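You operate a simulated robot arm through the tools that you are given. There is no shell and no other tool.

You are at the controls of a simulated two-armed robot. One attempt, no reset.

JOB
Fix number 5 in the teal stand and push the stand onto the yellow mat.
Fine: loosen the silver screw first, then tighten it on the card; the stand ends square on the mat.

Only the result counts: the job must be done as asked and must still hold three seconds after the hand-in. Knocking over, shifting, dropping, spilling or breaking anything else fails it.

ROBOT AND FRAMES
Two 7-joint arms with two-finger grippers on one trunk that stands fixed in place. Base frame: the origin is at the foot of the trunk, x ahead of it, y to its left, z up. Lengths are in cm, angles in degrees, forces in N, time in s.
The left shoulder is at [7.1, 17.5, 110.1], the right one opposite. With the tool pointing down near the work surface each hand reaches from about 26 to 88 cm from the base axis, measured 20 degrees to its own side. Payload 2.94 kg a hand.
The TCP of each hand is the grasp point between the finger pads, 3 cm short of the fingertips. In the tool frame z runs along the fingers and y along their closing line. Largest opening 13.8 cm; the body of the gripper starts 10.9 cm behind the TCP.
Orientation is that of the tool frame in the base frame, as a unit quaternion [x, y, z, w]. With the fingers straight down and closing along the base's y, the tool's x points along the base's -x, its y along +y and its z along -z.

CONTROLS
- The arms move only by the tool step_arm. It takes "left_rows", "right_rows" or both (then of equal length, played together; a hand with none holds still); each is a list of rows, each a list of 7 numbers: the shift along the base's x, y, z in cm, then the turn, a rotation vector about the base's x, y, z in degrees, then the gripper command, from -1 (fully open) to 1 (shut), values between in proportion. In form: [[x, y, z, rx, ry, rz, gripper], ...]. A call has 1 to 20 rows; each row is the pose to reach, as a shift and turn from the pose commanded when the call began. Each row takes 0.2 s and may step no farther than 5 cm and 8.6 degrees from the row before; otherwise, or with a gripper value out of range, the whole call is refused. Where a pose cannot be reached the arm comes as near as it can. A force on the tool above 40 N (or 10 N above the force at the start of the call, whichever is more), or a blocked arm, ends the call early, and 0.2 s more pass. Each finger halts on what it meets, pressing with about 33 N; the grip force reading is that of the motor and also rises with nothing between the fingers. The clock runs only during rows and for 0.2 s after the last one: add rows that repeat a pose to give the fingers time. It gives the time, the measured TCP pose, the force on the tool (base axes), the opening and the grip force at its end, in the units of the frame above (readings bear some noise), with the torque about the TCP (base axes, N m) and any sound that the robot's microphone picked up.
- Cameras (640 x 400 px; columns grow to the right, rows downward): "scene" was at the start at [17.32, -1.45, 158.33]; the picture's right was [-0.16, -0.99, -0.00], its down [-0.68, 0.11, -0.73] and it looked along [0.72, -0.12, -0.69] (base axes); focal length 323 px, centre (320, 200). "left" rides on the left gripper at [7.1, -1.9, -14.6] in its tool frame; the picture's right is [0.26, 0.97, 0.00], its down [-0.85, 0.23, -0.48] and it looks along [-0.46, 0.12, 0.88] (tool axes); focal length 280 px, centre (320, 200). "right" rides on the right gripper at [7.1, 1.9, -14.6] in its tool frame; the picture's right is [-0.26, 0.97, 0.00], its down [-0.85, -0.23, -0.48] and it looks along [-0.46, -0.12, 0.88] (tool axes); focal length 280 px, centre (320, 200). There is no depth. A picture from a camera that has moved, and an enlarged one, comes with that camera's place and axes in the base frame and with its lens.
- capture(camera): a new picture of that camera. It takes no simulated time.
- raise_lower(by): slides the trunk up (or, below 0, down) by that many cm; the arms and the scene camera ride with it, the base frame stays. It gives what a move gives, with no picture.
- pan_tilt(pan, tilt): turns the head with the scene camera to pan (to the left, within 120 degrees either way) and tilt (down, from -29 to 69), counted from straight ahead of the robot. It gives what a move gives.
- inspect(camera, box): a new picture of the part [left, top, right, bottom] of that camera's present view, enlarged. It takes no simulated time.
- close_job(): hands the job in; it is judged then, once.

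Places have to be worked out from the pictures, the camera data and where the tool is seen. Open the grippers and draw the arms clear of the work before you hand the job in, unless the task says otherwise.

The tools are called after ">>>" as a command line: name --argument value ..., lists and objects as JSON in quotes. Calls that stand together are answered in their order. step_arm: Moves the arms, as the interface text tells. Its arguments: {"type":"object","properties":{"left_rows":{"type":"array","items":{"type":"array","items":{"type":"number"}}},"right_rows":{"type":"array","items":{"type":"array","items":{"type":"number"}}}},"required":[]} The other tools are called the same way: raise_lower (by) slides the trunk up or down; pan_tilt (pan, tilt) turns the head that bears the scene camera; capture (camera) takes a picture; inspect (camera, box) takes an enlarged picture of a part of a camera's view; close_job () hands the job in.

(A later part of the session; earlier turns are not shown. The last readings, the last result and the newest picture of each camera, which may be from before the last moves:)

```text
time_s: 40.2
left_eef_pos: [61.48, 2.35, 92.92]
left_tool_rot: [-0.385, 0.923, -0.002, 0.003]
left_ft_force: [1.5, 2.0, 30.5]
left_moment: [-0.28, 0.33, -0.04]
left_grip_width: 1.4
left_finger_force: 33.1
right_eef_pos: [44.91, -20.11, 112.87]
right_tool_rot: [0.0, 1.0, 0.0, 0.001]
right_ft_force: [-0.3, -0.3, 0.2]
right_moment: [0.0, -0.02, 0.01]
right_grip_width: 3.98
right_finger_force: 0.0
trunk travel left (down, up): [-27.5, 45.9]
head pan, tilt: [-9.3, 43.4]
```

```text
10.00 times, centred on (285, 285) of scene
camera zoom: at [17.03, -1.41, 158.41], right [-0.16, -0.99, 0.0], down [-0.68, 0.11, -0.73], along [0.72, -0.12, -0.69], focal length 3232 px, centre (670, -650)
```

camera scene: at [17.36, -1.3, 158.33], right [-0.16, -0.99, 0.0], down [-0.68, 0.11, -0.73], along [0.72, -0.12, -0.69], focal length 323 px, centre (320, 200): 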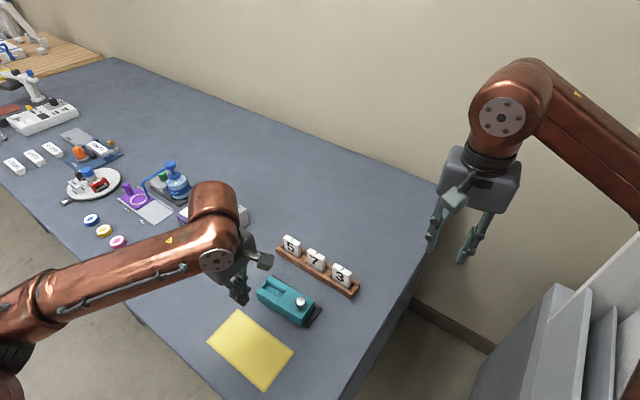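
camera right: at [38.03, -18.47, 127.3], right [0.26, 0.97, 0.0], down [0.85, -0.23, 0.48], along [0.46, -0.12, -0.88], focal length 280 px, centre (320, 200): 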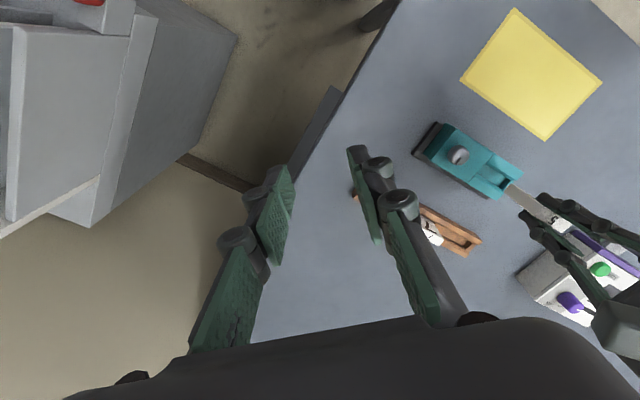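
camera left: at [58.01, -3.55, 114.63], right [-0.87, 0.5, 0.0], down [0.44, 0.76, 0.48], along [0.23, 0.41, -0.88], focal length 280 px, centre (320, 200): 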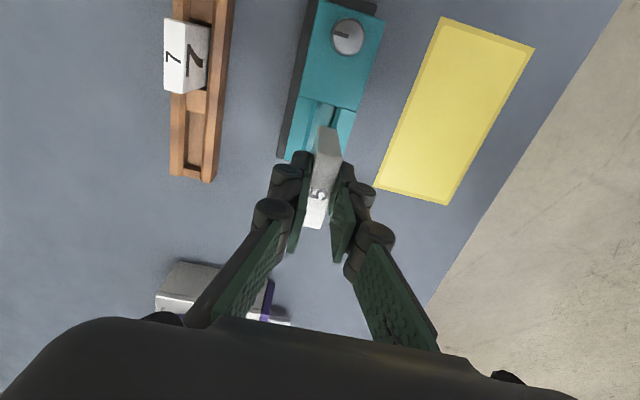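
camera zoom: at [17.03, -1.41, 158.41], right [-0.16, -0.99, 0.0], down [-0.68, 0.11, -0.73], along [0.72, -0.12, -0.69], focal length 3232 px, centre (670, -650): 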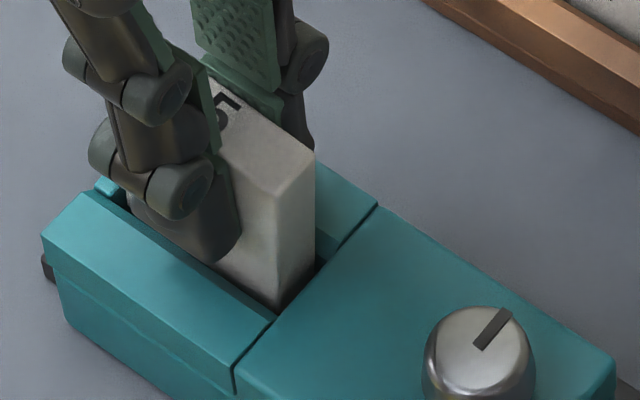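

Contact came at 30 N near the knob-side end of the card. The card has tilted about 4° in the grip from the earlier bumps, so that end reached the floor first. I unload, then open so the card can settle flat in the slot between the rails.

>>> step_arm --left_rows '[[0, 0, 0.3, 0, 0, 0, 1], [0, 0, 0.5, 0, 0, 0, 1], [0, 0, 0.5, 0, 0, 0, 0.75], [0, 0, 0.5, 0, 0, 0, 0.7], [0, 0, 0.5, 0, 0, 0, 0.6], [0, 0, 0.5, 0, 0, 0, 0.5]]'

>>> inspect --camera "scene" --box '[255, 255, 315, 305]'

>>> inspect --camera "right" --box '[420, 130, 540, 220]'

>>> inspect --camera "left" --box '[250, 60, 390, 240]'

```text
time_s: 41.6
left_eef_pos: [61.41, 2.35, 92.8]
left_tool_rot: [-0.384, 0.923, 0.0, 0.0]
left_ft_force: [0.4, 0.2, -0.1]
left_moment: [-0.02, 0.02, 0.02]
left_grip_width: 3.45
left_finger_force: 0.1
right_eef_pos: [45.1, -20.26, 112.63]
right_tool_rot: [0.0, 1.0, 0.0, 0.0]
right_ft_force: [0.6, -0.2, 0.2]
right_moment: [0.04, -0.02, -0.04]
right_grip_width: 4.03
right_finger_force: 0.0
trunk travel left (down, up): [-27.5, 45.9]
head pan, tilt: [-9.3, 43.4]
```

```text
8.00 times, centred on (285, 280) of scene
camera zoom: at [17.33, -1.42, 158.33], right [-0.16, -0.99, 0.0], down [-0.68, 0.11, -0.73], along [0.72, -0.12, -0.69], focal length 2585 px, centre (600, -440)
```

zoom: 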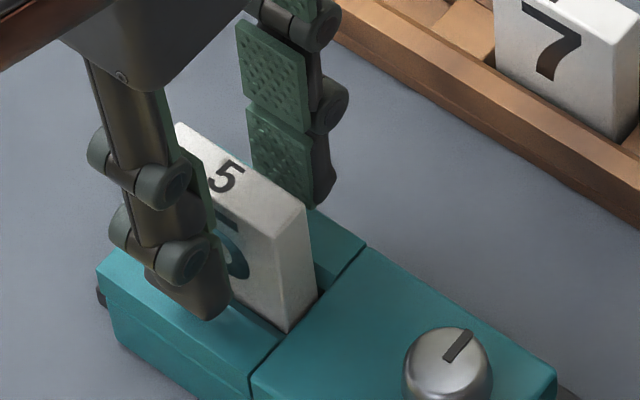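

```text
4.44 times, centred on (480, 175) of right
camera zoom: at [37.99, -18.47, 127.33], right [0.26, 0.96, 0.0], down [0.85, -0.23, 0.48], along [0.46, -0.12, -0.88], focal length 1246 px, centre (-391, 311)
```

zoom: 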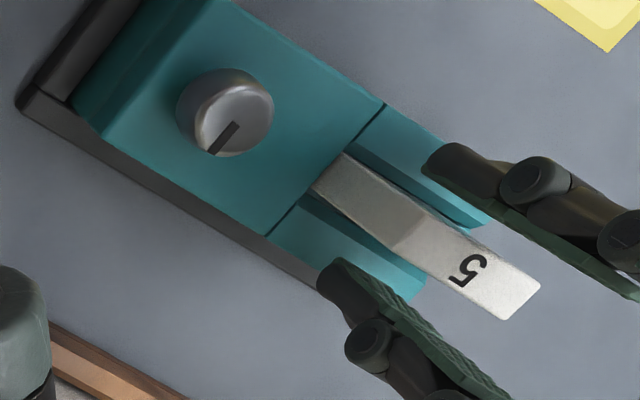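

```text
2.22 times, centred on (320, 150) of left
camera zoom: at [57.78, -3.97, 107.33], right [-0.87, 0.5, 0.0], down [0.44, 0.76, 0.48], along [0.24, 0.41, -0.88], focal length 623 px, centre (320, 311)
```

zoom: 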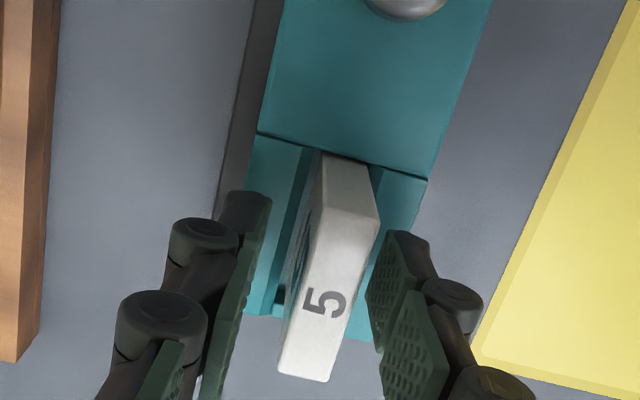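

The card stands in the slot with the fingers free of it. I raise the left hand straight up and out of the way to inspect.

>>> step_arm --left_rows '[[0, 0, 1, 0, 0, 0, 0.5], [0, 0, 3, 0, 0, 0, 0.4], [0, 0, 6, 0, 0, 0, 0.4], [0, 0, 10, 0, 0, 0, 0.4], [-1, 3.5, 13, 0, 0, 0, 0.4], [-2, 7.5, 15, 0, 0, 0, 0.4], [-3, 11.5, 17, 0, 0, 0, 0.4]]'

>>> inspect --camera "scene" --box '[250, 255, 330, 325]'

>>> inspect --camera "right" --box '[420, 130, 540, 220]'

>>> capture --camera "left"

```text
time_s: 43.2
left_eef_pos: [58.12, 13.89, 109.85]
left_tool_rot: [-0.383, 0.924, -0.001, 0.0]
left_ft_force: [-0.5, 0.2, 0.8]
left_moment: [-0.08, -0.05, 0.0]
left_grip_width: 4.14
left_finger_force: 0.0
right_eef_pos: [44.92, -20.2, 112.7]
right_tool_rot: [0.0, 1.0, 0.0, 0.001]
right_ft_force: [0.4, 0.1, -0.6]
right_moment: [-0.05, -0.06, 0.0]
right_grip_width: 4.0
right_finger_force: 0.1
trunk travel left (down, up): [-27.5, 45.9]
head pan, tilt: [-9.3, 43.4]
```

```text
5.71 times, centred on (290, 290) of scene
camera zoom: at [17.19, -1.23, 158.36], right [-0.16, -0.99, 0.0], down [-0.68, 0.11, -0.73], along [0.72, -0.12, -0.69], focal length 1847 px, centre (491, -314)
```

zoom: 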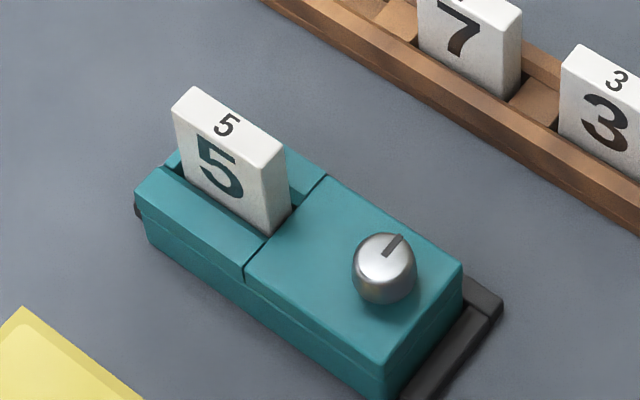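

```text
4.44 times, centred on (480, 175) of right
camera zoom: at [37.87, -18.33, 127.41], right [0.26, 0.96, 0.0], down [0.85, -0.23, 0.48], along [0.46, -0.13, -0.88], focal length 1246 px, centre (-391, 311)
```

zoom: 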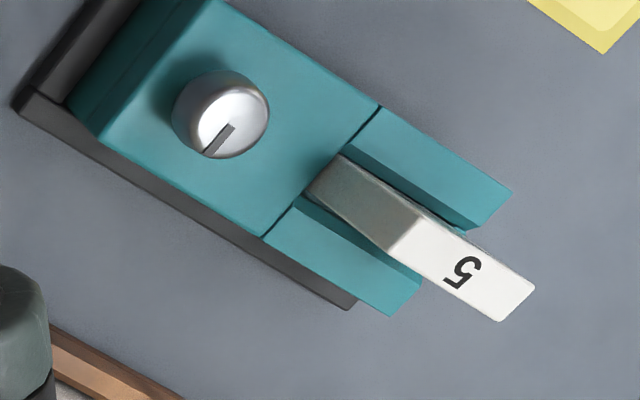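

```text
taken
camera left: at [54.56, 7.54, 124.4], right [-0.87, 0.5, 0.0], down [0.44, 0.76, 0.48], along [0.24, 0.41, -0.88], focal length 280 px, centre (320, 200)
```

left: 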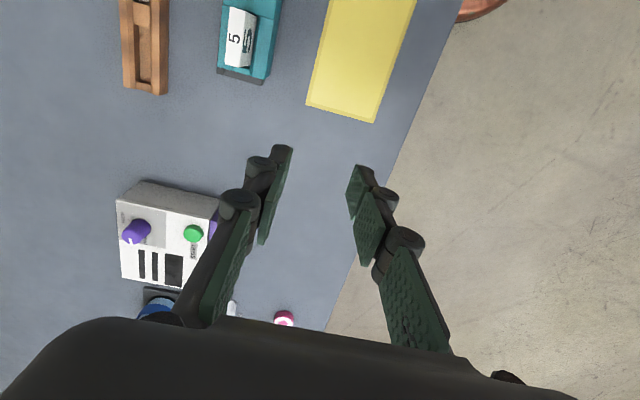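

Card 5 stands upright and seated, its top at about z=92.2, so it went in about 1.7 cm. Next I tighten: left hand further clear, right hand back above the knob and pre-turned +50° for a long clockwise turn.

>>> step_arm --left_rows '[[0, 2, 0.5, 0, 0, 0, 0.4], [0, 4, 1, 0, 0, 0, 0.4], [-0.5, 6, 1.5, 0, 0, 0, 0.4], [-1, 8, 2, 0, 0, 0, 0.4], [-1.5, 10, 2, 0, 0, 0, 0.4], [-2, 12, 2, 0, 0, 0, 0.4], [-2, 14, 2, 0, 0, 0, 0.4], [-2, 14, 2, 0, 0, 0, 0.4]]' --right_rows '[[1.5, 2.4, -0.8, 0, 0, 7, 0.42], [3, 4.8, -1.6, 0, 0, 14, 0.42], [4.5, 7.2, -2.4, 0, 0, 21, 0.42], [6, 9.6, -3.2, 0, 0, 28, 0.42], [7.5, 12, -4, 0, 0, 35, 0.42], [9, 14.4, -5, 0, 0, 42, 0.42], [10.75, 17.06, -6, 0, 0, 50, 0.42], [10.75, 17.06, -6, 0, 0, 50, 0.42]]'

>>> capture --camera "right"

>>> capture --camera "scene"

```text
time_s: 45.0
left_eef_pos: [56.42, 27.83, 111.98]
left_tool_rot: [-0.383, 0.924, 0.0, 0.0]
left_ft_force: [-1.0, -1.4, -0.3]
left_moment: [0.02, 0.02, -0.01]
left_grip_width: 4.13
left_finger_force: 0.0
right_eef_pos: [55.64, -3.27, 106.79]
right_tool_rot: [-0.424, 0.906, 0.0, 0.001]
right_ft_force: [0.4, -1.3, 0.1]
right_moment: [0.06, -0.02, -0.04]
right_grip_width: 4.02
right_finger_force: 0.0
trunk travel left (down, up): [-27.5, 45.9]
head pan, tilt: [-9.3, 43.4]
```

```text
taken
camera right: at [49.68, -7.5, 121.38], right [-0.57, 0.82, 0.0], down [0.72, 0.5, 0.48], along [0.39, 0.27, -0.88], focal length 280 px, centre (320, 200)
```

right: 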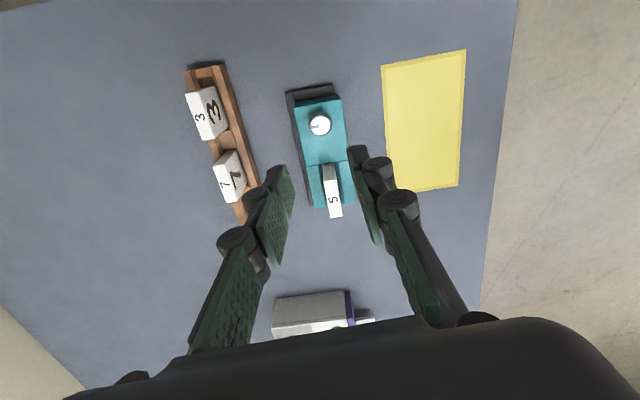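

```text
taken
camera scene: at [17.27, -1.53, 158.34], right [-0.16, -0.99, 0.0], down [-0.68, 0.11, -0.73], along [0.72, -0.12, -0.69], focal length 323 px, centre (320, 200)
```

scene: 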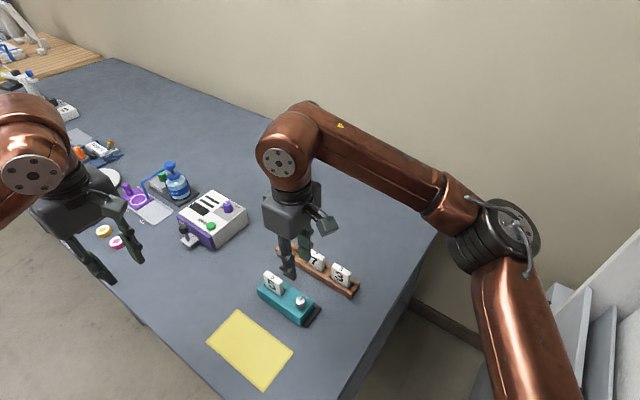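

The tool axis should project at about (320, 122), and the knob is seen near (319, 124). I zoom to confirm before lowering.

>>> inspect --camera "right" --box '[280, 80, 380, 230]'

>>> inspect --camera "right" --box '[290, 100, 350, 150]'

```text
2.67 times, centred on (330, 155) of right
camera zoom: at [49.68, -7.5, 121.38], right [-0.57, 0.82, 0.0], down [0.72, 0.5, 0.48], along [0.39, 0.27, -0.88], focal length 748 px, centre (293, 320)
```

zoom: 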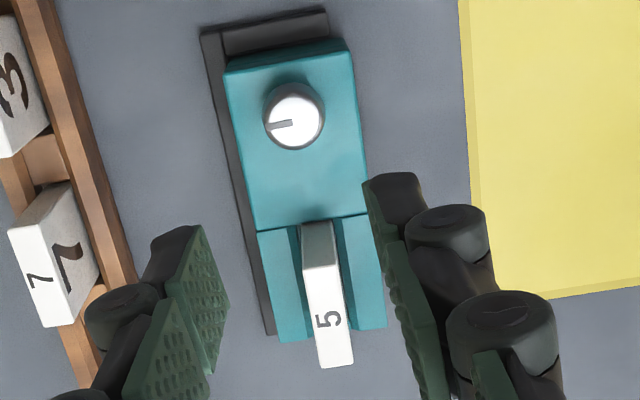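

```text
8.00 times, centred on (320, 125) of right
camera zoom: at [49.68, -7.5, 121.38], right [-0.57, 0.82, 0.0], down [0.72, 0.5, 0.48], along [0.39, 0.27, -0.88], focal length 2243 px, centre (320, 800)
```

zoom: 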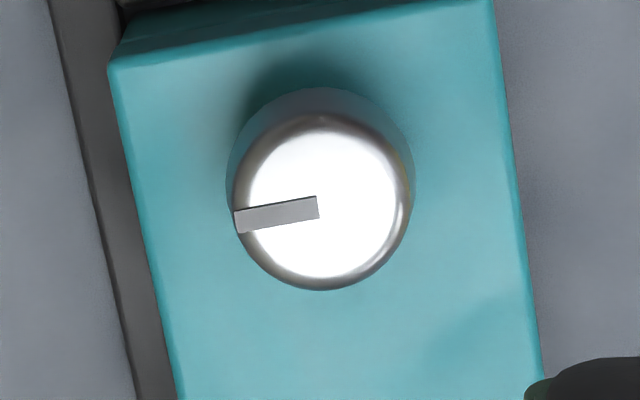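

The knob lies about 0.3 cm further along image-down, so I shift (+0.2, +0.14) and lower to a check height.

>>> step_arm --right_rows '[[0.2, 0.14, -3.5, 0, 0, 0, 0.42], [0.2, 0.14, -7, 0, 0, 0, 0.42], [0.2, 0.14, -10.5, 0, 0, 0, 0.42], [0.2, 0.14, -12.5, 0, 0, 0, 0.42], [0.2, 0.14, -12.5, 0, 0, 0, 0.42]]'

>>> inspect --camera "right" --box '[250, 120, 390, 240]'

>>> inspect --camera "scene" --box '[250, 240, 340, 325]'

```text
time_s: 46.2
left_eef_pos: [56.45, 27.86, 111.95]
left_tool_rot: [-0.383, 0.924, 0.0, 0.0]
left_ft_force: [-1.6, -0.2, -0.3]
left_moment: [0.0, -0.02, -0.03]
left_grip_width: 4.14
left_finger_force: 0.1
right_eef_pos: [56.01, -2.87, 94.13]
right_tool_rot: [-0.422, 0.906, 0.0, 0.0]
right_ft_force: [-0.5, 0.7, -0.3]
right_moment: [0.0, -0.01, -0.01]
right_grip_width: 3.97
right_finger_force: 0.1
trunk travel left (down, up): [-27.5, 45.9]
head pan, tilt: [-9.3, 43.4]
```

```text
3.33 times, centred on (320, 180) of right
camera zoom: at [49.98, -7.17, 108.77], right [-0.57, 0.82, 0.0], down [0.72, 0.5, 0.48], along [0.39, 0.27, -0.88], focal length 935 px, centre (320, 267)
```

zoom: 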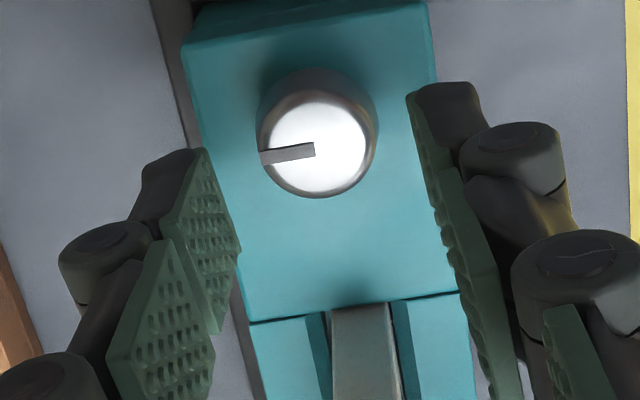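

```text
4.71 times, centred on (295, 282) of scene
camera zoom: at [17.32, -1.36, 158.34], right [-0.16, -0.99, 0.0], down [-0.68, 0.11, -0.73], along [0.72, -0.12, -0.69], focal length 1521 px, centre (438, -188)
```

zoom: 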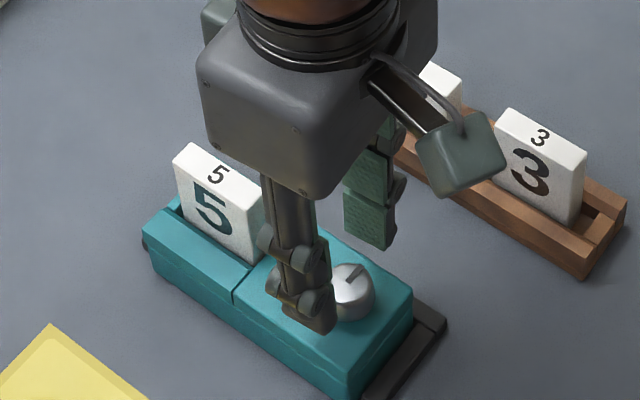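

The alignment is within 0.1 cm. I lower to the knob and grip it.

>>> step_arm --right_rows '[[-0.06, -0.05, -1.2, 0, 0, 0, 0.42], [-0.06, -0.05, -2.2, 0, 0, 0, 0.42], [-0.06, -0.05, -2.6, 0, 0, 0, 0.42], [-0.06, -0.05, -2.6, 0, 0, 0, 0.8], [-0.06, -0.05, -2.6, 0, 0, 0, 1], [-0.06, -0.05, -2.6, 0, 0, 0, 1]]'

>>> inspect --camera "right" --box '[250, 120, 390, 240]'

```text
time_s: 47.6
left_eef_pos: [56.42, 27.96, 112.03]
left_tool_rot: [-0.383, 0.924, -0.001, 0.001]
left_ft_force: [0.0, -0.2, 0.3]
left_moment: [0.05, -0.02, -0.02]
left_grip_width: 4.14
left_finger_force: 0.1
right_eef_pos: [55.91, -2.99, 91.63]
right_tool_rot: [-0.423, 0.906, 0.0, 0.0]
right_ft_force: [-2.0, 0.5, -0.9]
right_moment: [0.13, 0.03, 0.02]
right_grip_width: 2.52
right_finger_force: 33.2
trunk travel left (down, up): [-27.5, 45.9]
head pan, tilt: [-9.3, 43.4]
```

```text
3.33 times, centred on (320, 180) of right
camera zoom: at [49.86, -7.31, 106.26], right [-0.57, 0.82, 0.0], down [0.72, 0.5, 0.48], along [0.39, 0.27, -0.88], focal length 935 px, centre (320, 267)
```

zoom: 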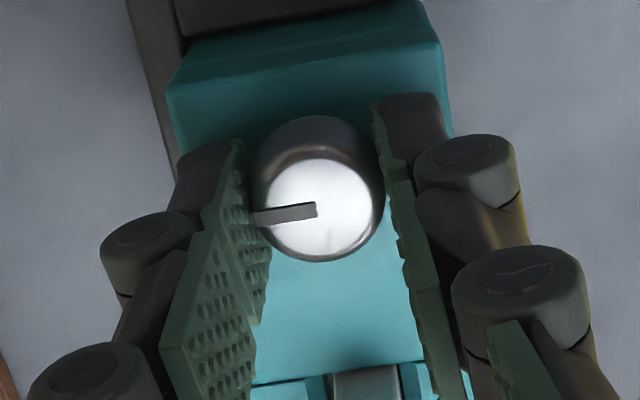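

The knob is gripped again, 2.52 cm. I turn it clockwise 48° and read the torque.

>>> step_arm --right_rows '[[0, 0, 0, 0, 0, -8, 1], [0, 0, 0, 0, 0, -16, 1], [0, 0, 0, 0, 0, -24, 1], [0, 0, 0, 0, 0, -32, 1], [0, 0, 0, 0, 0, -40, 1], [0, 0, 0, 0, 0, -48, 1]]'

>>> capture --camera "right"

>>> inspect --camera "scene" --box '[250, 250, 340, 325]'

```text
time_s: 49.0
left_eef_pos: [56.49, 27.85, 111.94]
left_tool_rot: [-0.383, 0.924, 0.0, 0.0]
left_ft_force: [0.9, 1.2, 0.0]
left_moment: [0.01, -0.01, -0.01]
left_grip_width: 4.16
left_finger_force: 0.0
right_eef_pos: [55.94, -3.12, 91.59]
right_tool_rot: [-0.016, 1.0, -0.001, 0.0]
right_ft_force: [-1.6, 0.0, 0.4]
right_moment: [-0.08, 0.14, -0.04]
right_grip_width: 2.54
right_finger_force: 33.0
trunk travel left (down, up): [-27.5, 45.9]
head pan, tilt: [-9.3, 43.4]
```

```text
taken
camera right: at [48.84, -1.47, 106.25], right [0.23, 0.97, 0.0], down [0.86, -0.2, 0.48], along [0.46, -0.11, -0.88], focal length 280 px, centre (320, 200)
```

right: 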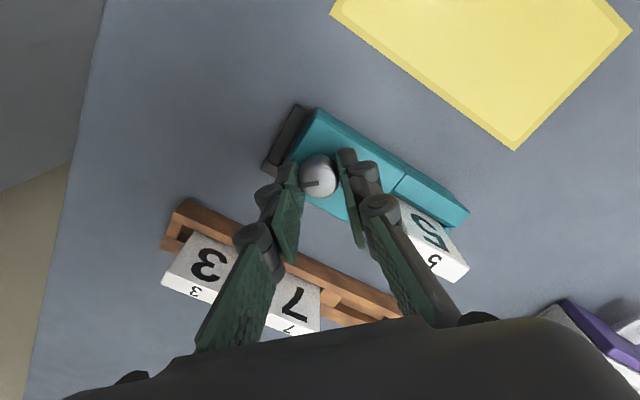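

```text
5.33 times, centred on (295, 288) of scene
camera zoom: at [17.35, -1.36, 158.33], right [-0.16, -0.99, 0.0], down [-0.68, 0.11, -0.73], along [0.72, -0.12, -0.69], focal length 1724 px, centre (453, -267)
```

zoom: 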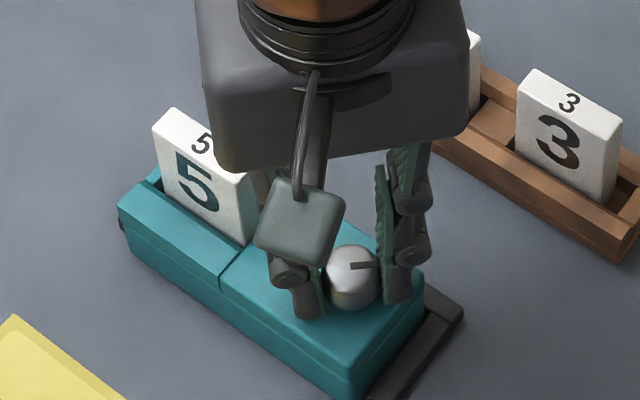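

Torque is still low, so it is not tight yet. I turn another 32° clockwise.

>>> step_arm --right_rows '[[0, 0, 0, 0, 0, -8, 1], [0, 0, 0, 0, 0, -16, 1], [0, 0, 0, 0, 0, -24, 1], [0, 0, 0, 0, 0, -32, 1]]'

>>> capture --camera "right"

>>> inspect --camera "scene" --box '[250, 250, 340, 325]'

```text
time_s: 50.0
left_eef_pos: [56.42, 27.92, 111.94]
left_tool_rot: [-0.384, 0.923, 0.0, 0.0]
left_ft_force: [0.3, -0.2, -0.5]
left_moment: [0.02, -0.04, 0.02]
left_grip_width: 4.15
left_finger_force: 0.0
right_eef_pos: [56.0, -3.09, 91.78]
right_tool_rot: [0.259, 0.966, 0.0, 0.0]
right_ft_force: [1.9, 0.4, 0.5]
right_moment: [0.0, -0.1, 0.02]
right_grip_width: 2.51
right_finger_force: 33.0
trunk travel left (down, up): [-27.5, 45.9]
head pan, tilt: [-9.3, 43.4]
```

```text
taken
camera right: at [50.75, 2.01, 106.27], right [0.71, 0.7, 0.0], down [0.62, -0.62, 0.48], along [0.33, -0.34, -0.88], focal length 280 px, centre (320, 200)
```

right: 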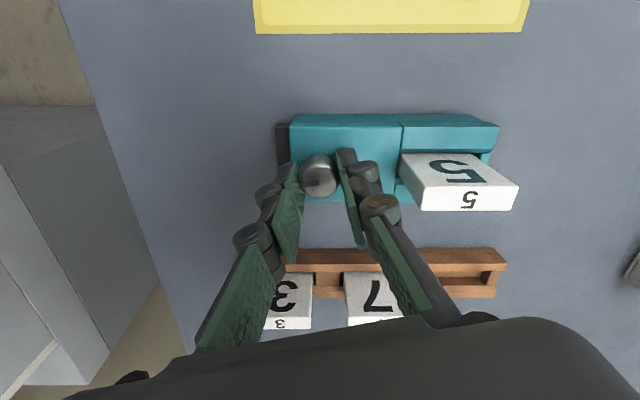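

```text
5.33 times, centred on (295, 288) of scene
camera zoom: at [17.35, -1.37, 158.33], right [-0.16, -0.99, 0.0], down [-0.68, 0.11, -0.73], along [0.72, -0.12, -0.69], focal length 1724 px, centre (453, -267)
```

zoom: 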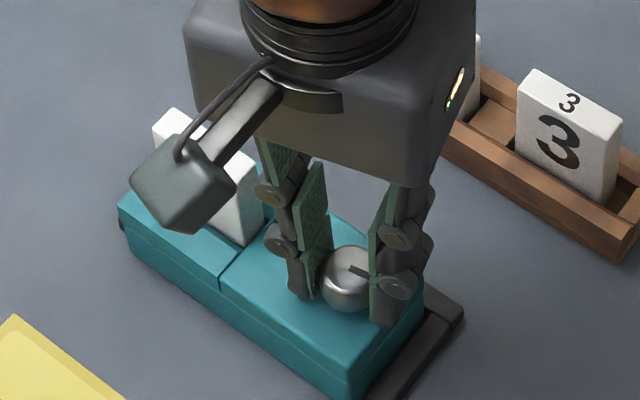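

It has turned 80° clockwise and torque is still low. I continue 24° more in finer checks.

>>> step_arm --right_rows '[[0, 0, 0, 0, 0, -8, 1], [0, 0, 0, 0, 0, -16, 1], [0, 0, 0, 0, 0, -24, 1]]'

>>> inspect --camera "right" --box '[250, 90, 530, 240]'

>>> inspect --camera "scene" --box '[250, 250, 340, 325]'

```text
time_s: 50.8
left_eef_pos: [56.47, 27.94, 111.94]
left_tool_rot: [-0.383, 0.924, 0.0, 0.0]
left_ft_force: [-0.2, -0.1, 0.4]
left_moment: [-0.01, -0.01, 0.0]
left_grip_width: 4.14
left_finger_force: 0.0
right_eef_pos: [55.86, -3.04, 91.6]
right_tool_rot: [0.455, 0.891, -0.002, -0.001]
right_ft_force: [-4.4, -1.4, -0.5]
right_moment: [0.17, 0.27, 0.33]
right_grip_width: 2.55
right_finger_force: 32.9
trunk travel left (down, up): [-27.5, 45.9]
head pan, tilt: [-9.3, 43.4]
```

```text
2.29 times, centred on (390, 165) of right
camera zoom: at [53.26, 3.64, 106.26], right [0.94, 0.35, 0.0], down [0.31, -0.82, 0.48], along [0.17, -0.45, -0.88], focal length 641 px, centre (160, 280)
```

zoom: 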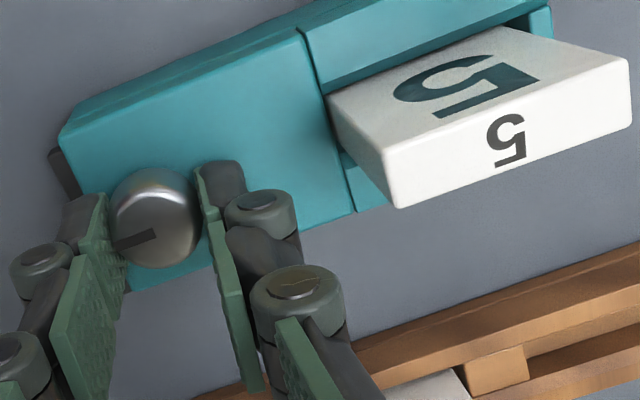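

```text
5.33 times, centred on (295, 288) of scene
camera zoom: at [17.27, -1.39, 158.34], right [-0.16, -0.99, 0.0], down [-0.68, 0.11, -0.73], along [0.72, -0.12, -0.69], focal length 1724 px, centre (453, -267)
```

zoom: 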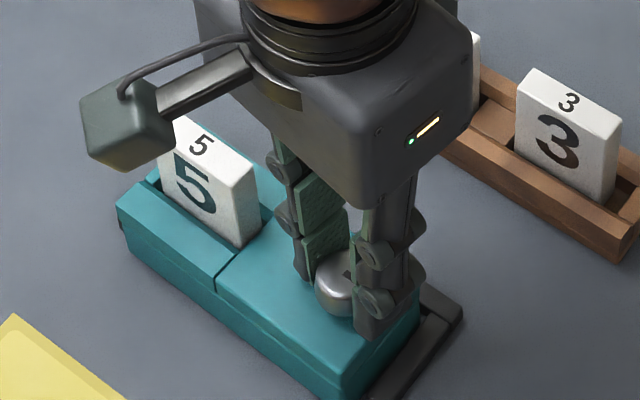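

Torque has now risen to 0.33 Nm, with the pointer back at its original angle, so the screw is biting. I give it one more 8° nudge to be sure, then release.

>>> step_arm --right_rows '[[0, 0, 0, 0, 0, -4, 1], [0, 0, 0, 0, 0, -8, 1], [0, 0, 0, 0, 0, -8, 1]]'

>>> inspect --camera "right" --box '[250, 90, 530, 240]'

>>> inspect --camera "scene" --box '[250, 250, 340, 325]'

```text
time_s: 51.6
left_eef_pos: [56.36, 27.8, 112.05]
left_tool_rot: [-0.384, 0.924, 0.0, 0.0]
left_ft_force: [0.2, 1.5, -1.1]
left_moment: [0.01, 0.02, 0.01]
left_grip_width: 4.15
left_finger_force: 0.0
right_eef_pos: [55.73, -3.21, 91.73]
right_tool_rot: [0.516, 0.857, 0.0, -0.001]
right_ft_force: [-10.1, -7.5, 2.7]
right_moment: [-0.02, 0.38, 0.39]
right_grip_width: 2.5
right_finger_force: 33.4
trunk travel left (down, up): [-27.5, 45.9]
head pan, tilt: [-9.3, 43.4]
```

```text
2.29 times, centred on (390, 165) of right
camera zoom: at [54.18, 3.86, 106.34], right [0.98, 0.22, 0.0], down [0.19, -0.86, 0.48], along [0.1, -0.47, -0.88], focal length 641 px, centre (160, 280)
```

zoom: 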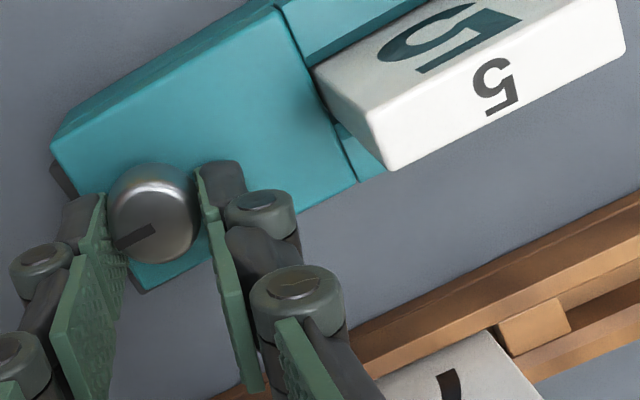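

```text
5.33 times, centred on (295, 288) of scene
camera zoom: at [17.19, -1.48, 158.35], right [-0.16, -0.99, 0.0], down [-0.68, 0.11, -0.73], along [0.72, -0.12, -0.69], focal length 1724 px, centre (453, -267)
```

zoom: 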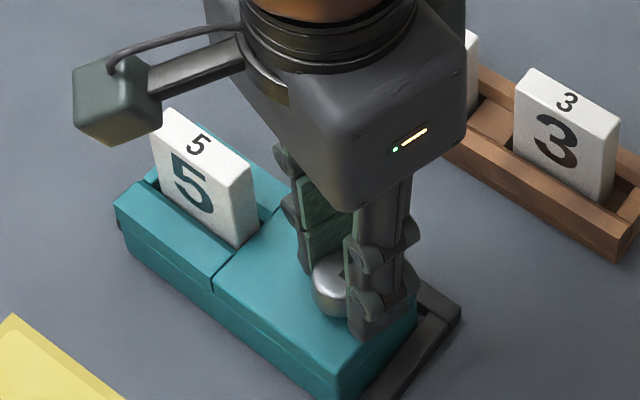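

Torque reached 0.39 Nm and the stand begins to shift, so it is tight. I release, open and raise the right hand clear.

>>> step_arm --right_rows '[[0, 0, 0, 0, 0, 4, 1], [0, 0, 0, 0, 0, 4, 0.6], [0, 0, 0, 0, 0, 4, 0.42], [0, 0, 0.5, 0, 0, 4, 0.42], [0, 0, 3, 0, 0, 4, 0.42], [0, 0, 7, 0, 0, 4, 0.42], [0, 0, 11, 0, 0, 4, 0.42], [-1, -4, 13, 0, 0, 4, 0.42], [-2, -8, 15, 0, 0, 4, 0.42], [-3, -12, 16, 0, 0, 8, 0.42], [-4, -16, 17, 0, 0, 12, 0.42], [-5, -20, 18, 0, 0, 16, 0.42]]'

>>> inspect --camera "scene" --box '[250, 255, 330, 335]'

>>> capture --camera "scene"

```text
time_s: 54.2
left_eef_pos: [56.28, 27.78, 112.06]
left_tool_rot: [-0.384, 0.924, 0.0, 0.001]
left_ft_force: [-0.6, -0.4, 0.7]
left_moment: [0.03, -0.02, 0.01]
left_grip_width: 4.13
left_finger_force: 0.1
right_eef_pos: [50.73, -23.02, 109.56]
right_tool_rot: [0.39, 0.921, 0.0, 0.0]
right_ft_force: [0.4, -0.5, 0.5]
right_moment: [0.03, 0.0, 0.0]
right_grip_width: 3.99
right_finger_force: 0.1
trunk travel left (down, up): [-27.5, 45.9]
head pan, tilt: [-9.3, 43.4]
```

```text
5.00 times, centred on (290, 295) of scene
camera zoom: at [17.19, -1.56, 158.36], right [-0.16, -0.99, 0.0], down [-0.68, 0.11, -0.73], along [0.72, -0.12, -0.69], focal length 1616 px, centre (470, -275)
```

zoom: 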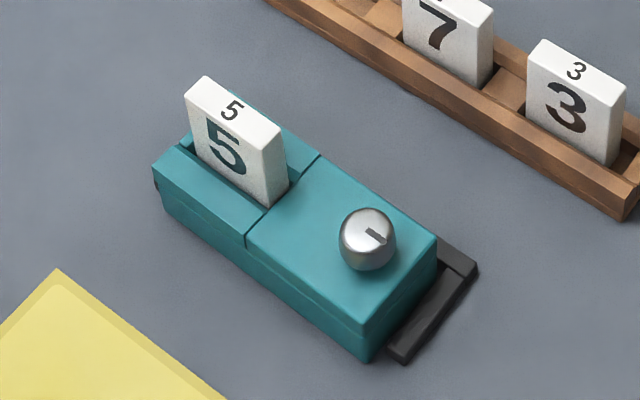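

```text
taken
camera scene: at [17.19, -1.56, 158.36], right [-0.16, -0.99, 0.0], down [-0.68, 0.11, -0.73], along [0.72, -0.12, -0.69], focal length 323 px, centre (320, 200)
```

scene: 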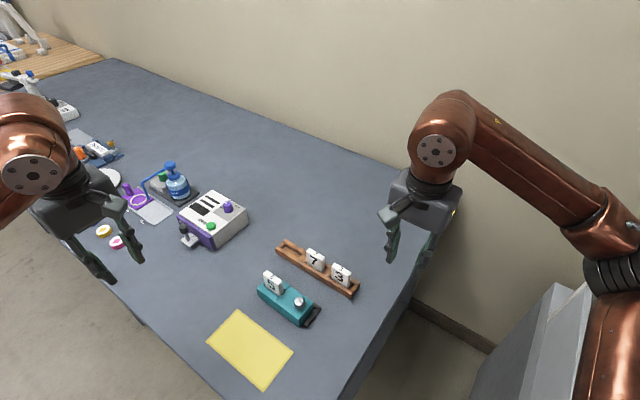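

The screw stopped about 20° short of its original closed angle, so it is tight on the card. The stand lies within about 1.5° of square. Next I bring the left hand above the stand between knob and card, opened to 8.5 cm across its width, and move the right hand further away.

>>> step_arm --left_rows '[[0.3, -4, -1, 0, 0, 0, 0.2], [0.6, -8, -2, 0, 0, 0, 0], [0.9, -12, -3, 0, 0, 0, -0.23], [1.2, -16, -4, 0, 0, 0, -0.23], [1.5, -20, -5, 0, 0, 0, -0.23], [1.8, -24, -6.5, 0, 0, 0, -0.23], [2.0, -28.1, -8, 0, 0, 0, -0.23], [2.0, -28.1, -8, 0, 0, 0, -0.23]]' --right_rows '[[0, -2, 0.5, 0, 0, 0, 0.42], [0, -4, 1, 0, 0, 0, 0.42], [0, -6, 2, 0, 0, 0, 0.42], [0, -8, 3, 0, 0, 0, 0.42], [0, -9, 4, 0, 0, 0, 0.42], [0, -10, 5, 0, 0, 0, 0.42], [0, -10, 5, 0, 0, 0, 0.42], [0, -10, 5, 0, 0, 0, 0.42]]'

>>> capture --camera "left"

>>> inspect --camera "scene" --box '[230, 230, 340, 335]'

```text
time_s: 56.0
left_eef_pos: [58.49, -0.23, 103.93]
left_tool_rot: [-0.384, 0.923, 0.0, 0.0]
left_ft_force: [0.1, 0.4, 1.0]
left_moment: [-0.03, -0.02, 0.01]
left_grip_width: 8.49
left_finger_force: 0.0
right_eef_pos: [50.76, -33.08, 114.67]
right_tool_rot: [0.39, 0.921, 0.0, 0.0]
right_ft_force: [-0.4, 1.0, -0.5]
right_moment: [-0.02, 0.0, 0.01]
right_grip_width: 3.98
right_finger_force: 0.1
trunk travel left (down, up): [-27.5, 45.9]
head pan, tilt: [-9.3, 43.4]
```

```text
taken
camera left: at [54.81, -6.52, 118.54], right [-0.87, 0.49, 0.0], down [0.43, 0.76, 0.48], along [0.24, 0.41, -0.88], focal length 280 px, centre (320, 200)
```

left: 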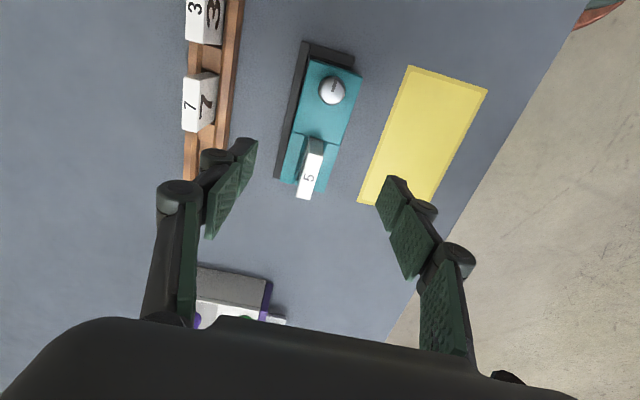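

```text
3.81 times, centred on (285, 282) of scene
camera zoom: at [17.26, -1.32, 158.35], right [-0.16, -0.99, 0.0], down [-0.68, 0.11, -0.73], along [0.72, -0.12, -0.69], focal length 1231 px, centre (453, -114)
```

zoom: 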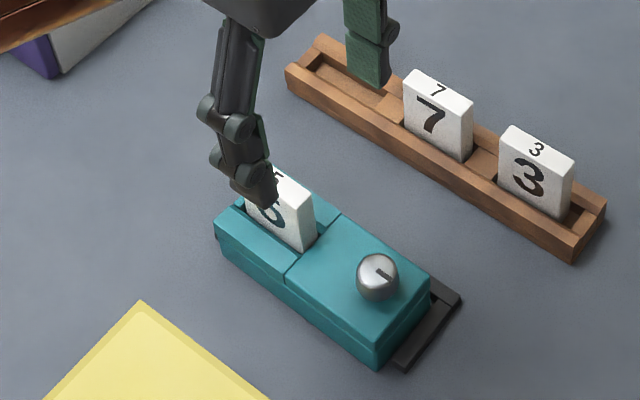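

I enlarge the left view to check the stand's angle in the gripper frame and the fence around it.

>>> inspect --camera "left" --box '[260, 30, 380, 210]'

>>> inspect --camera "left" --box '[345, 55, 500, 215]'

```text
2.22 times, centred on (320, 120) of left
camera zoom: at [54.81, -6.52, 118.54], right [-0.87, 0.49, 0.0], down [0.43, 0.76, 0.48], along [0.24, 0.41, -0.88], focal length 623 px, centre (320, 378)
```

zoom: 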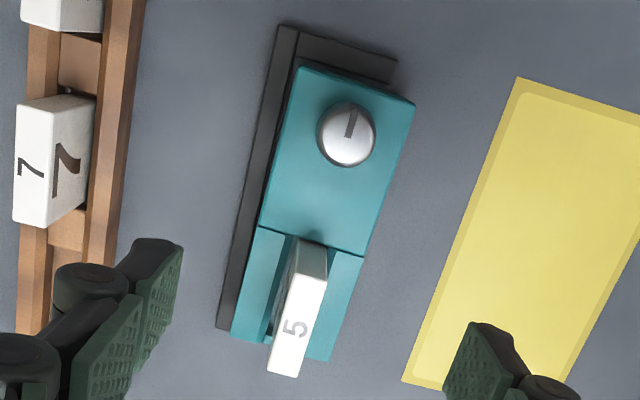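

```text
2.50 times, centred on (422, 135) of left
camera zoom: at [54.81, -6.52, 118.54], right [-0.87, 0.49, 0.0], down [0.43, 0.76, 0.48], along [0.24, 0.41, -0.88], focal length 701 px, centre (64, 362)
```

zoom: 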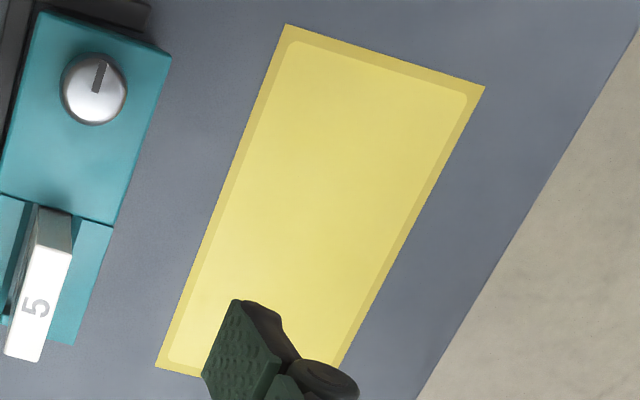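

The stand is turned about -1.5° and its mid-line at q=41 is p≈-41.5, right under the gripper. The mat is at 45°, centred near (49.95, 9.7). I lower so the tips reach z≈85.6, above the low fence, checking before closing.

>>> step_arm --left_rows '[[0, 0, -4, 0, 0, 0, -0.23], [0, 0, -8, 0, 0, 0, -0.23], [0, 0, -11.5, 0, 0, 0, -0.23], [0, 0, -13.5, 0, 0, 0, -0.23], [0, 0, -14.5, 0, 0, 0, -0.23], [0, 0, -15.3, 0, 0, 0, -0.23]]'

>>> capture --camera "left"

>>> inspect --camera "scene" --box '[230, 230, 340, 335]'

```text
time_s: 57.4
left_eef_pos: [58.47, -0.06, 88.52]
left_tool_rot: [-0.384, 0.923, 0.0, 0.0]
left_ft_force: [0.1, 0.2, 0.4]
left_moment: [0.03, 0.02, -0.02]
left_grip_width: 8.47
left_finger_force: 0.0
right_eef_pos: [50.94, -33.16, 114.63]
right_tool_rot: [0.391, 0.92, 0.001, 0.0]
right_ft_force: [0.3, 0.1, 0.1]
right_moment: [-0.02, 0.0, 0.02]
right_grip_width: 4.02
right_finger_force: 0.0
trunk travel left (down, up): [-27.5, 45.9]
head pan, tilt: [-9.3, 43.4]
```

```text
taken
camera left: at [54.8, -6.55, 103.05], right [-0.87, 0.5, 0.0], down [0.44, 0.76, 0.48], along [0.24, 0.41, -0.88], focal length 280 px, centre (320, 200)
```

left: 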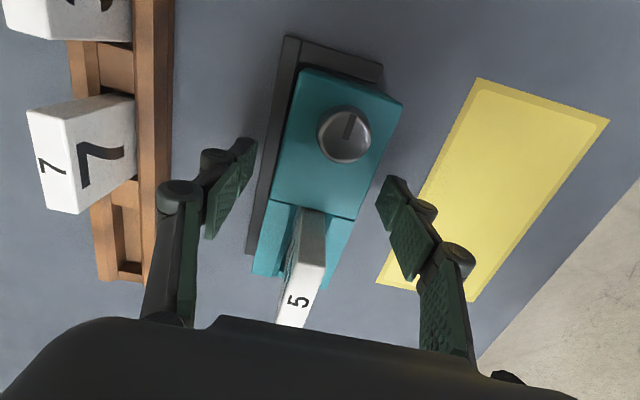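

```text
3.81 times, centred on (285, 282) of scene
camera zoom: at [17.33, -1.46, 158.33], right [-0.16, -0.99, 0.0], down [-0.68, 0.11, -0.73], along [0.72, -0.12, -0.69], focal length 1231 px, centre (453, -114)
```

zoom: 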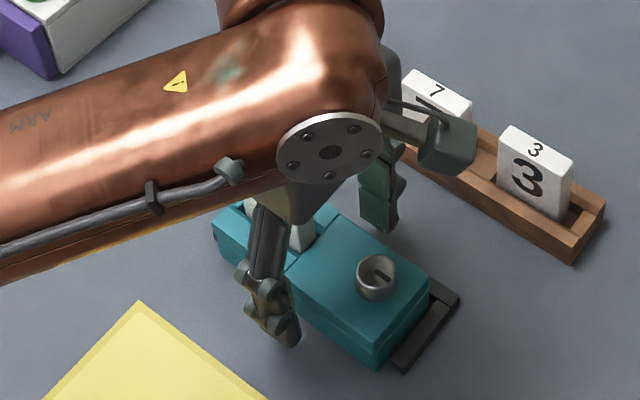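

Both fingers straddle the stand freely. I close gently onto its sides.

>>> step_arm --left_rows '[[0, 0, 0, 0, 0, 0, 0], [0, 0, 0, 0, 0, 0, 0.15], [0, 0, 0, 0, 0, 0, 0.3], [0, 0, 0, 0, 0, 0, 0.6], [0, 0, 0, 0, 0, 0, 1], [0, 0, 0, 0, 0, 0, 1]]'

>>> capture --camera "left"

>>> inspect --camera "scene" --box '[230, 230, 340, 335]'

```text
time_s: 58.8
left_eef_pos: [58.43, -0.13, 88.41]
left_tool_rot: [-0.384, 0.923, 0.0, 0.0]
left_ft_force: [-0.5, -0.5, 0.7]
left_moment: [-0.03, 0.08, -0.16]
left_grip_width: 5.57
left_finger_force: 33.3
right_eef_pos: [50.87, -33.16, 114.6]
right_tool_rot: [0.391, 0.92, -0.002, 0.0]
right_ft_force: [1.0, 1.0, -0.1]
right_moment: [0.03, -0.02, 0.0]
right_grip_width: 4.0
right_finger_force: 0.1
trunk travel left (down, up): [-27.5, 45.9]
head pan, tilt: [-9.3, 43.4]
```

```text
taken
camera left: at [54.8, -6.54, 103.06], right [-0.87, 0.5, 0.0], down [0.44, 0.76, 0.48], along [0.24, 0.41, -0.88], focal length 280 px, centre (320, 200)
```

left: 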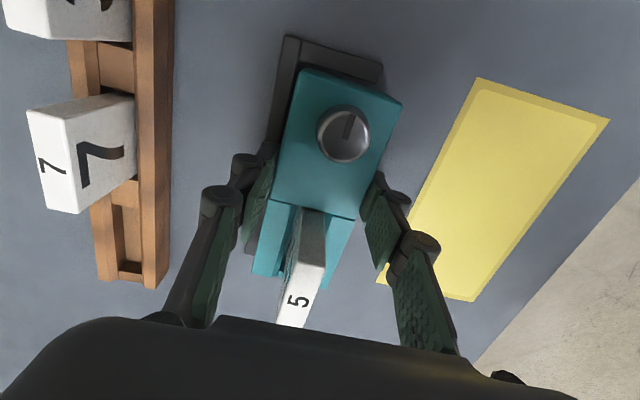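

```text
3.81 times, centred on (285, 282) of scene
camera zoom: at [17.32, -1.46, 158.33], right [-0.16, -0.99, 0.0], down [-0.68, 0.11, -0.73], along [0.72, -0.12, -0.69], focal length 1231 px, centre (453, -114)
```

zoom: 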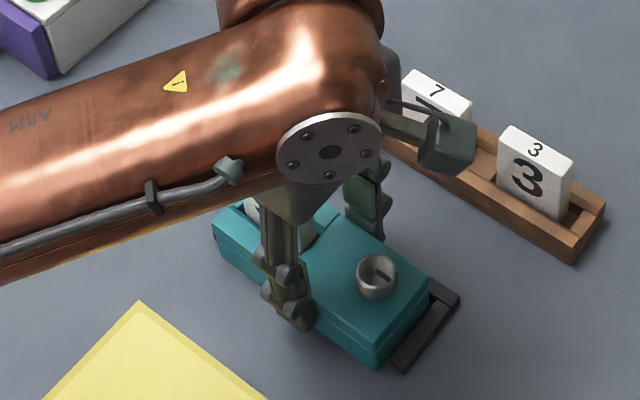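

The stand is held at 5.57 cm. I drag it slowly towards the mat, first 3 cm along +p, watching forces.

>>> step_arm --left_rows '[[-0.3, 0.3, 0, 0, 0, 0, 1], [-0.7, 0.7, 0, 0, 0, 0, 1], [-1.1, 1.1, 0, 0, 0, 0, 1], [-1.6, 1.6, 0, 0, 0, 0, 1], [-2.1, 2.1, 0, 0, 0, 0, 1]]'

>>> capture --camera "left"

>>> inspect --camera "scene" --box '[220, 240, 340, 355]'

```text
time_s: 60.0
left_eef_pos: [56.24, 1.93, 88.52]
left_tool_rot: [-0.383, 0.924, 0.001, 0.0]
left_ft_force: [-0.6, -0.8, 0.9]
left_moment: [0.02, -0.16, 0.0]
left_grip_width: 5.57
left_finger_force: 32.9
right_eef_pos: [50.9, -33.23, 114.48]
right_tool_rot: [0.391, 0.92, 0.0, -0.001]
right_ft_force: [-0.3, -0.5, -0.3]
right_moment: [-0.02, -0.01, -0.02]
right_grip_width: 3.99
right_finger_force: 0.1
trunk travel left (down, up): [-27.5, 45.9]
head pan, tilt: [-9.3, 43.4]
```

```text
taken
camera left: at [52.65, -4.45, 103.07], right [-0.87, 0.5, 0.0], down [0.44, 0.76, 0.48], along [0.23, 0.41, -0.88], focal length 280 px, centre (320, 200)
```

left: 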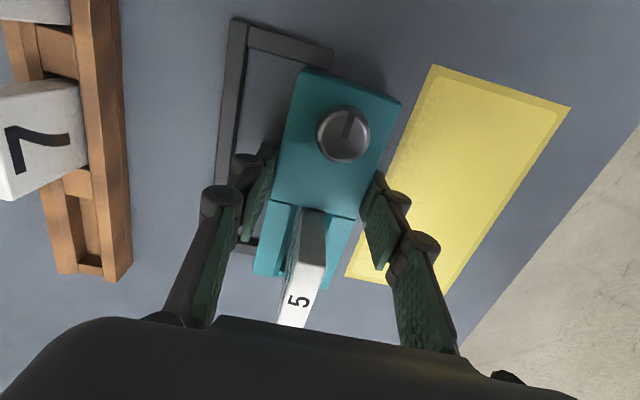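

```text
3.48 times, centred on (280, 298) of scene
camera zoom: at [17.34, -1.42, 158.33], right [-0.16, -0.99, 0.0], down [-0.68, 0.11, -0.73], along [0.72, -0.12, -0.69], focal length 1124 px, centre (459, -139)
```

zoom: 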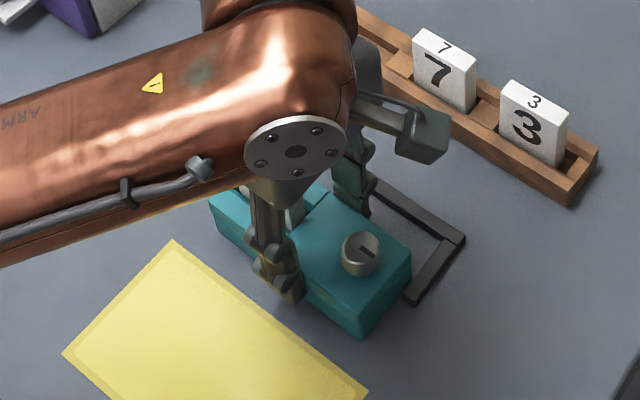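

It slides freely out of the U-shaped fence. I continue to the mat centre: about 9.95 cm more along +p, with a small +0.2 cm in q at the end.

>>> step_arm --left_rows '[[-0.6, 0.6, 0, 0, 0, 0, 1], [-1.2, 1.2, 0, 0, 0, 0, 1], [-1.9, 1.9, 0, 0, 0, 0, 1], [-2.6, 2.6, 0, 0, 0, 0, 1], [-3.3, 3.3, 0, 0, 0, 0, 1], [-4.0, 4.0, 0, 0, 0, 0, 1], [-4.7, 4.75, 0, 0, 0, 0, 1], [-5.4, 5.5, 0, 0, 0, 0, 1], [-6.1, 6.3, 0, 0, 0, 0, 1], [-6.6, 6.85, 0, 0, 0, 0, 1], [-6.9, 7.18, 0, 0, 0, 0, 1], [-6.9, 7.18, 0, 0, 0, 0, 1]]'

>>> capture --camera "left"

>>> capture --camera "scene"

>>> inspect --camera "scene" --box '[195, 280, 325, 400]'

```text
time_s: 62.6
left_eef_pos: [49.46, 8.98, 88.59]
left_tool_rot: [-0.384, 0.923, -0.001, 0.001]
left_ft_force: [3.7, -2.8, 10.9]
left_moment: [-0.1, -0.05, -0.12]
left_grip_width: 5.55
left_finger_force: 33.2
right_eef_pos: [51.0, -33.22, 114.61]
right_tool_rot: [0.39, 0.921, 0.001, 0.0]
right_ft_force: [0.3, 0.3, -0.5]
right_moment: [0.0, -0.01, -0.02]
right_grip_width: 4.02
right_finger_force: 0.1
trunk travel left (down, up): [-27.5, 45.9]
head pan, tilt: [-9.3, 43.4]
```

```text
taken
camera left: at [45.8, 2.65, 103.05], right [-0.87, 0.5, 0.0], down [0.44, 0.76, 0.48], along [0.24, 0.41, -0.88], focal length 280 px, centre (320, 200)
```

left: 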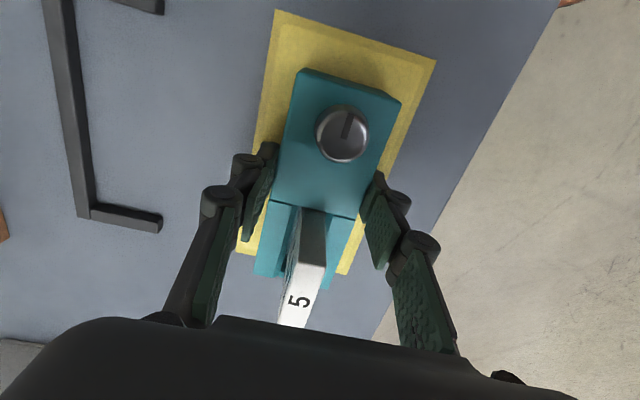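

```text
taken
camera scene: at [17.28, -1.48, 158.34], right [-0.16, -0.99, 0.0], down [-0.68, 0.11, -0.73], along [0.72, -0.12, -0.69], focal length 323 px, centre (320, 200)
```

scene: 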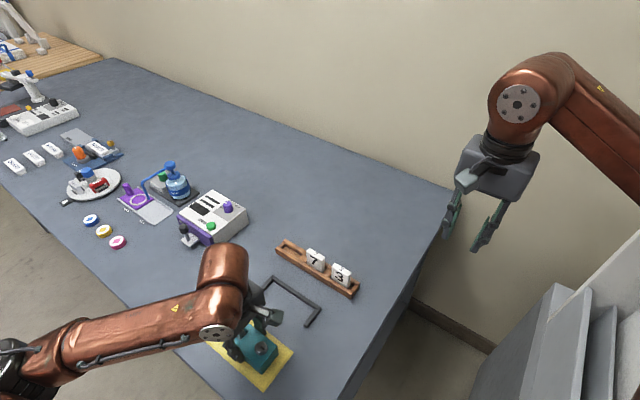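

```text
3.33 times, centred on (260, 340) of scene
camera zoom: at [17.28, -1.48, 158.34], right [-0.16, -0.99, 0.0], down [-0.68, 0.11, -0.73], along [0.72, -0.12, -0.69], focal length 1077 px, centre (520, -267)
```

zoom: 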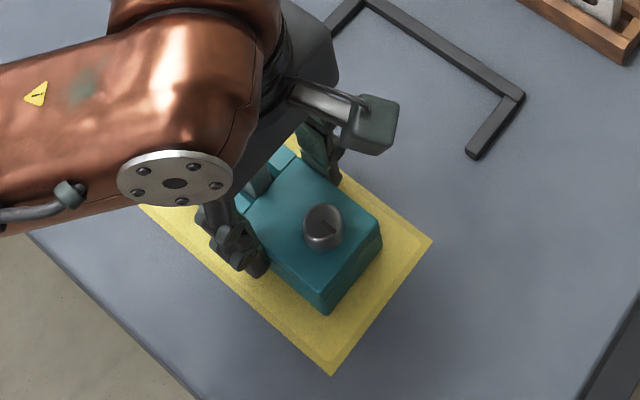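

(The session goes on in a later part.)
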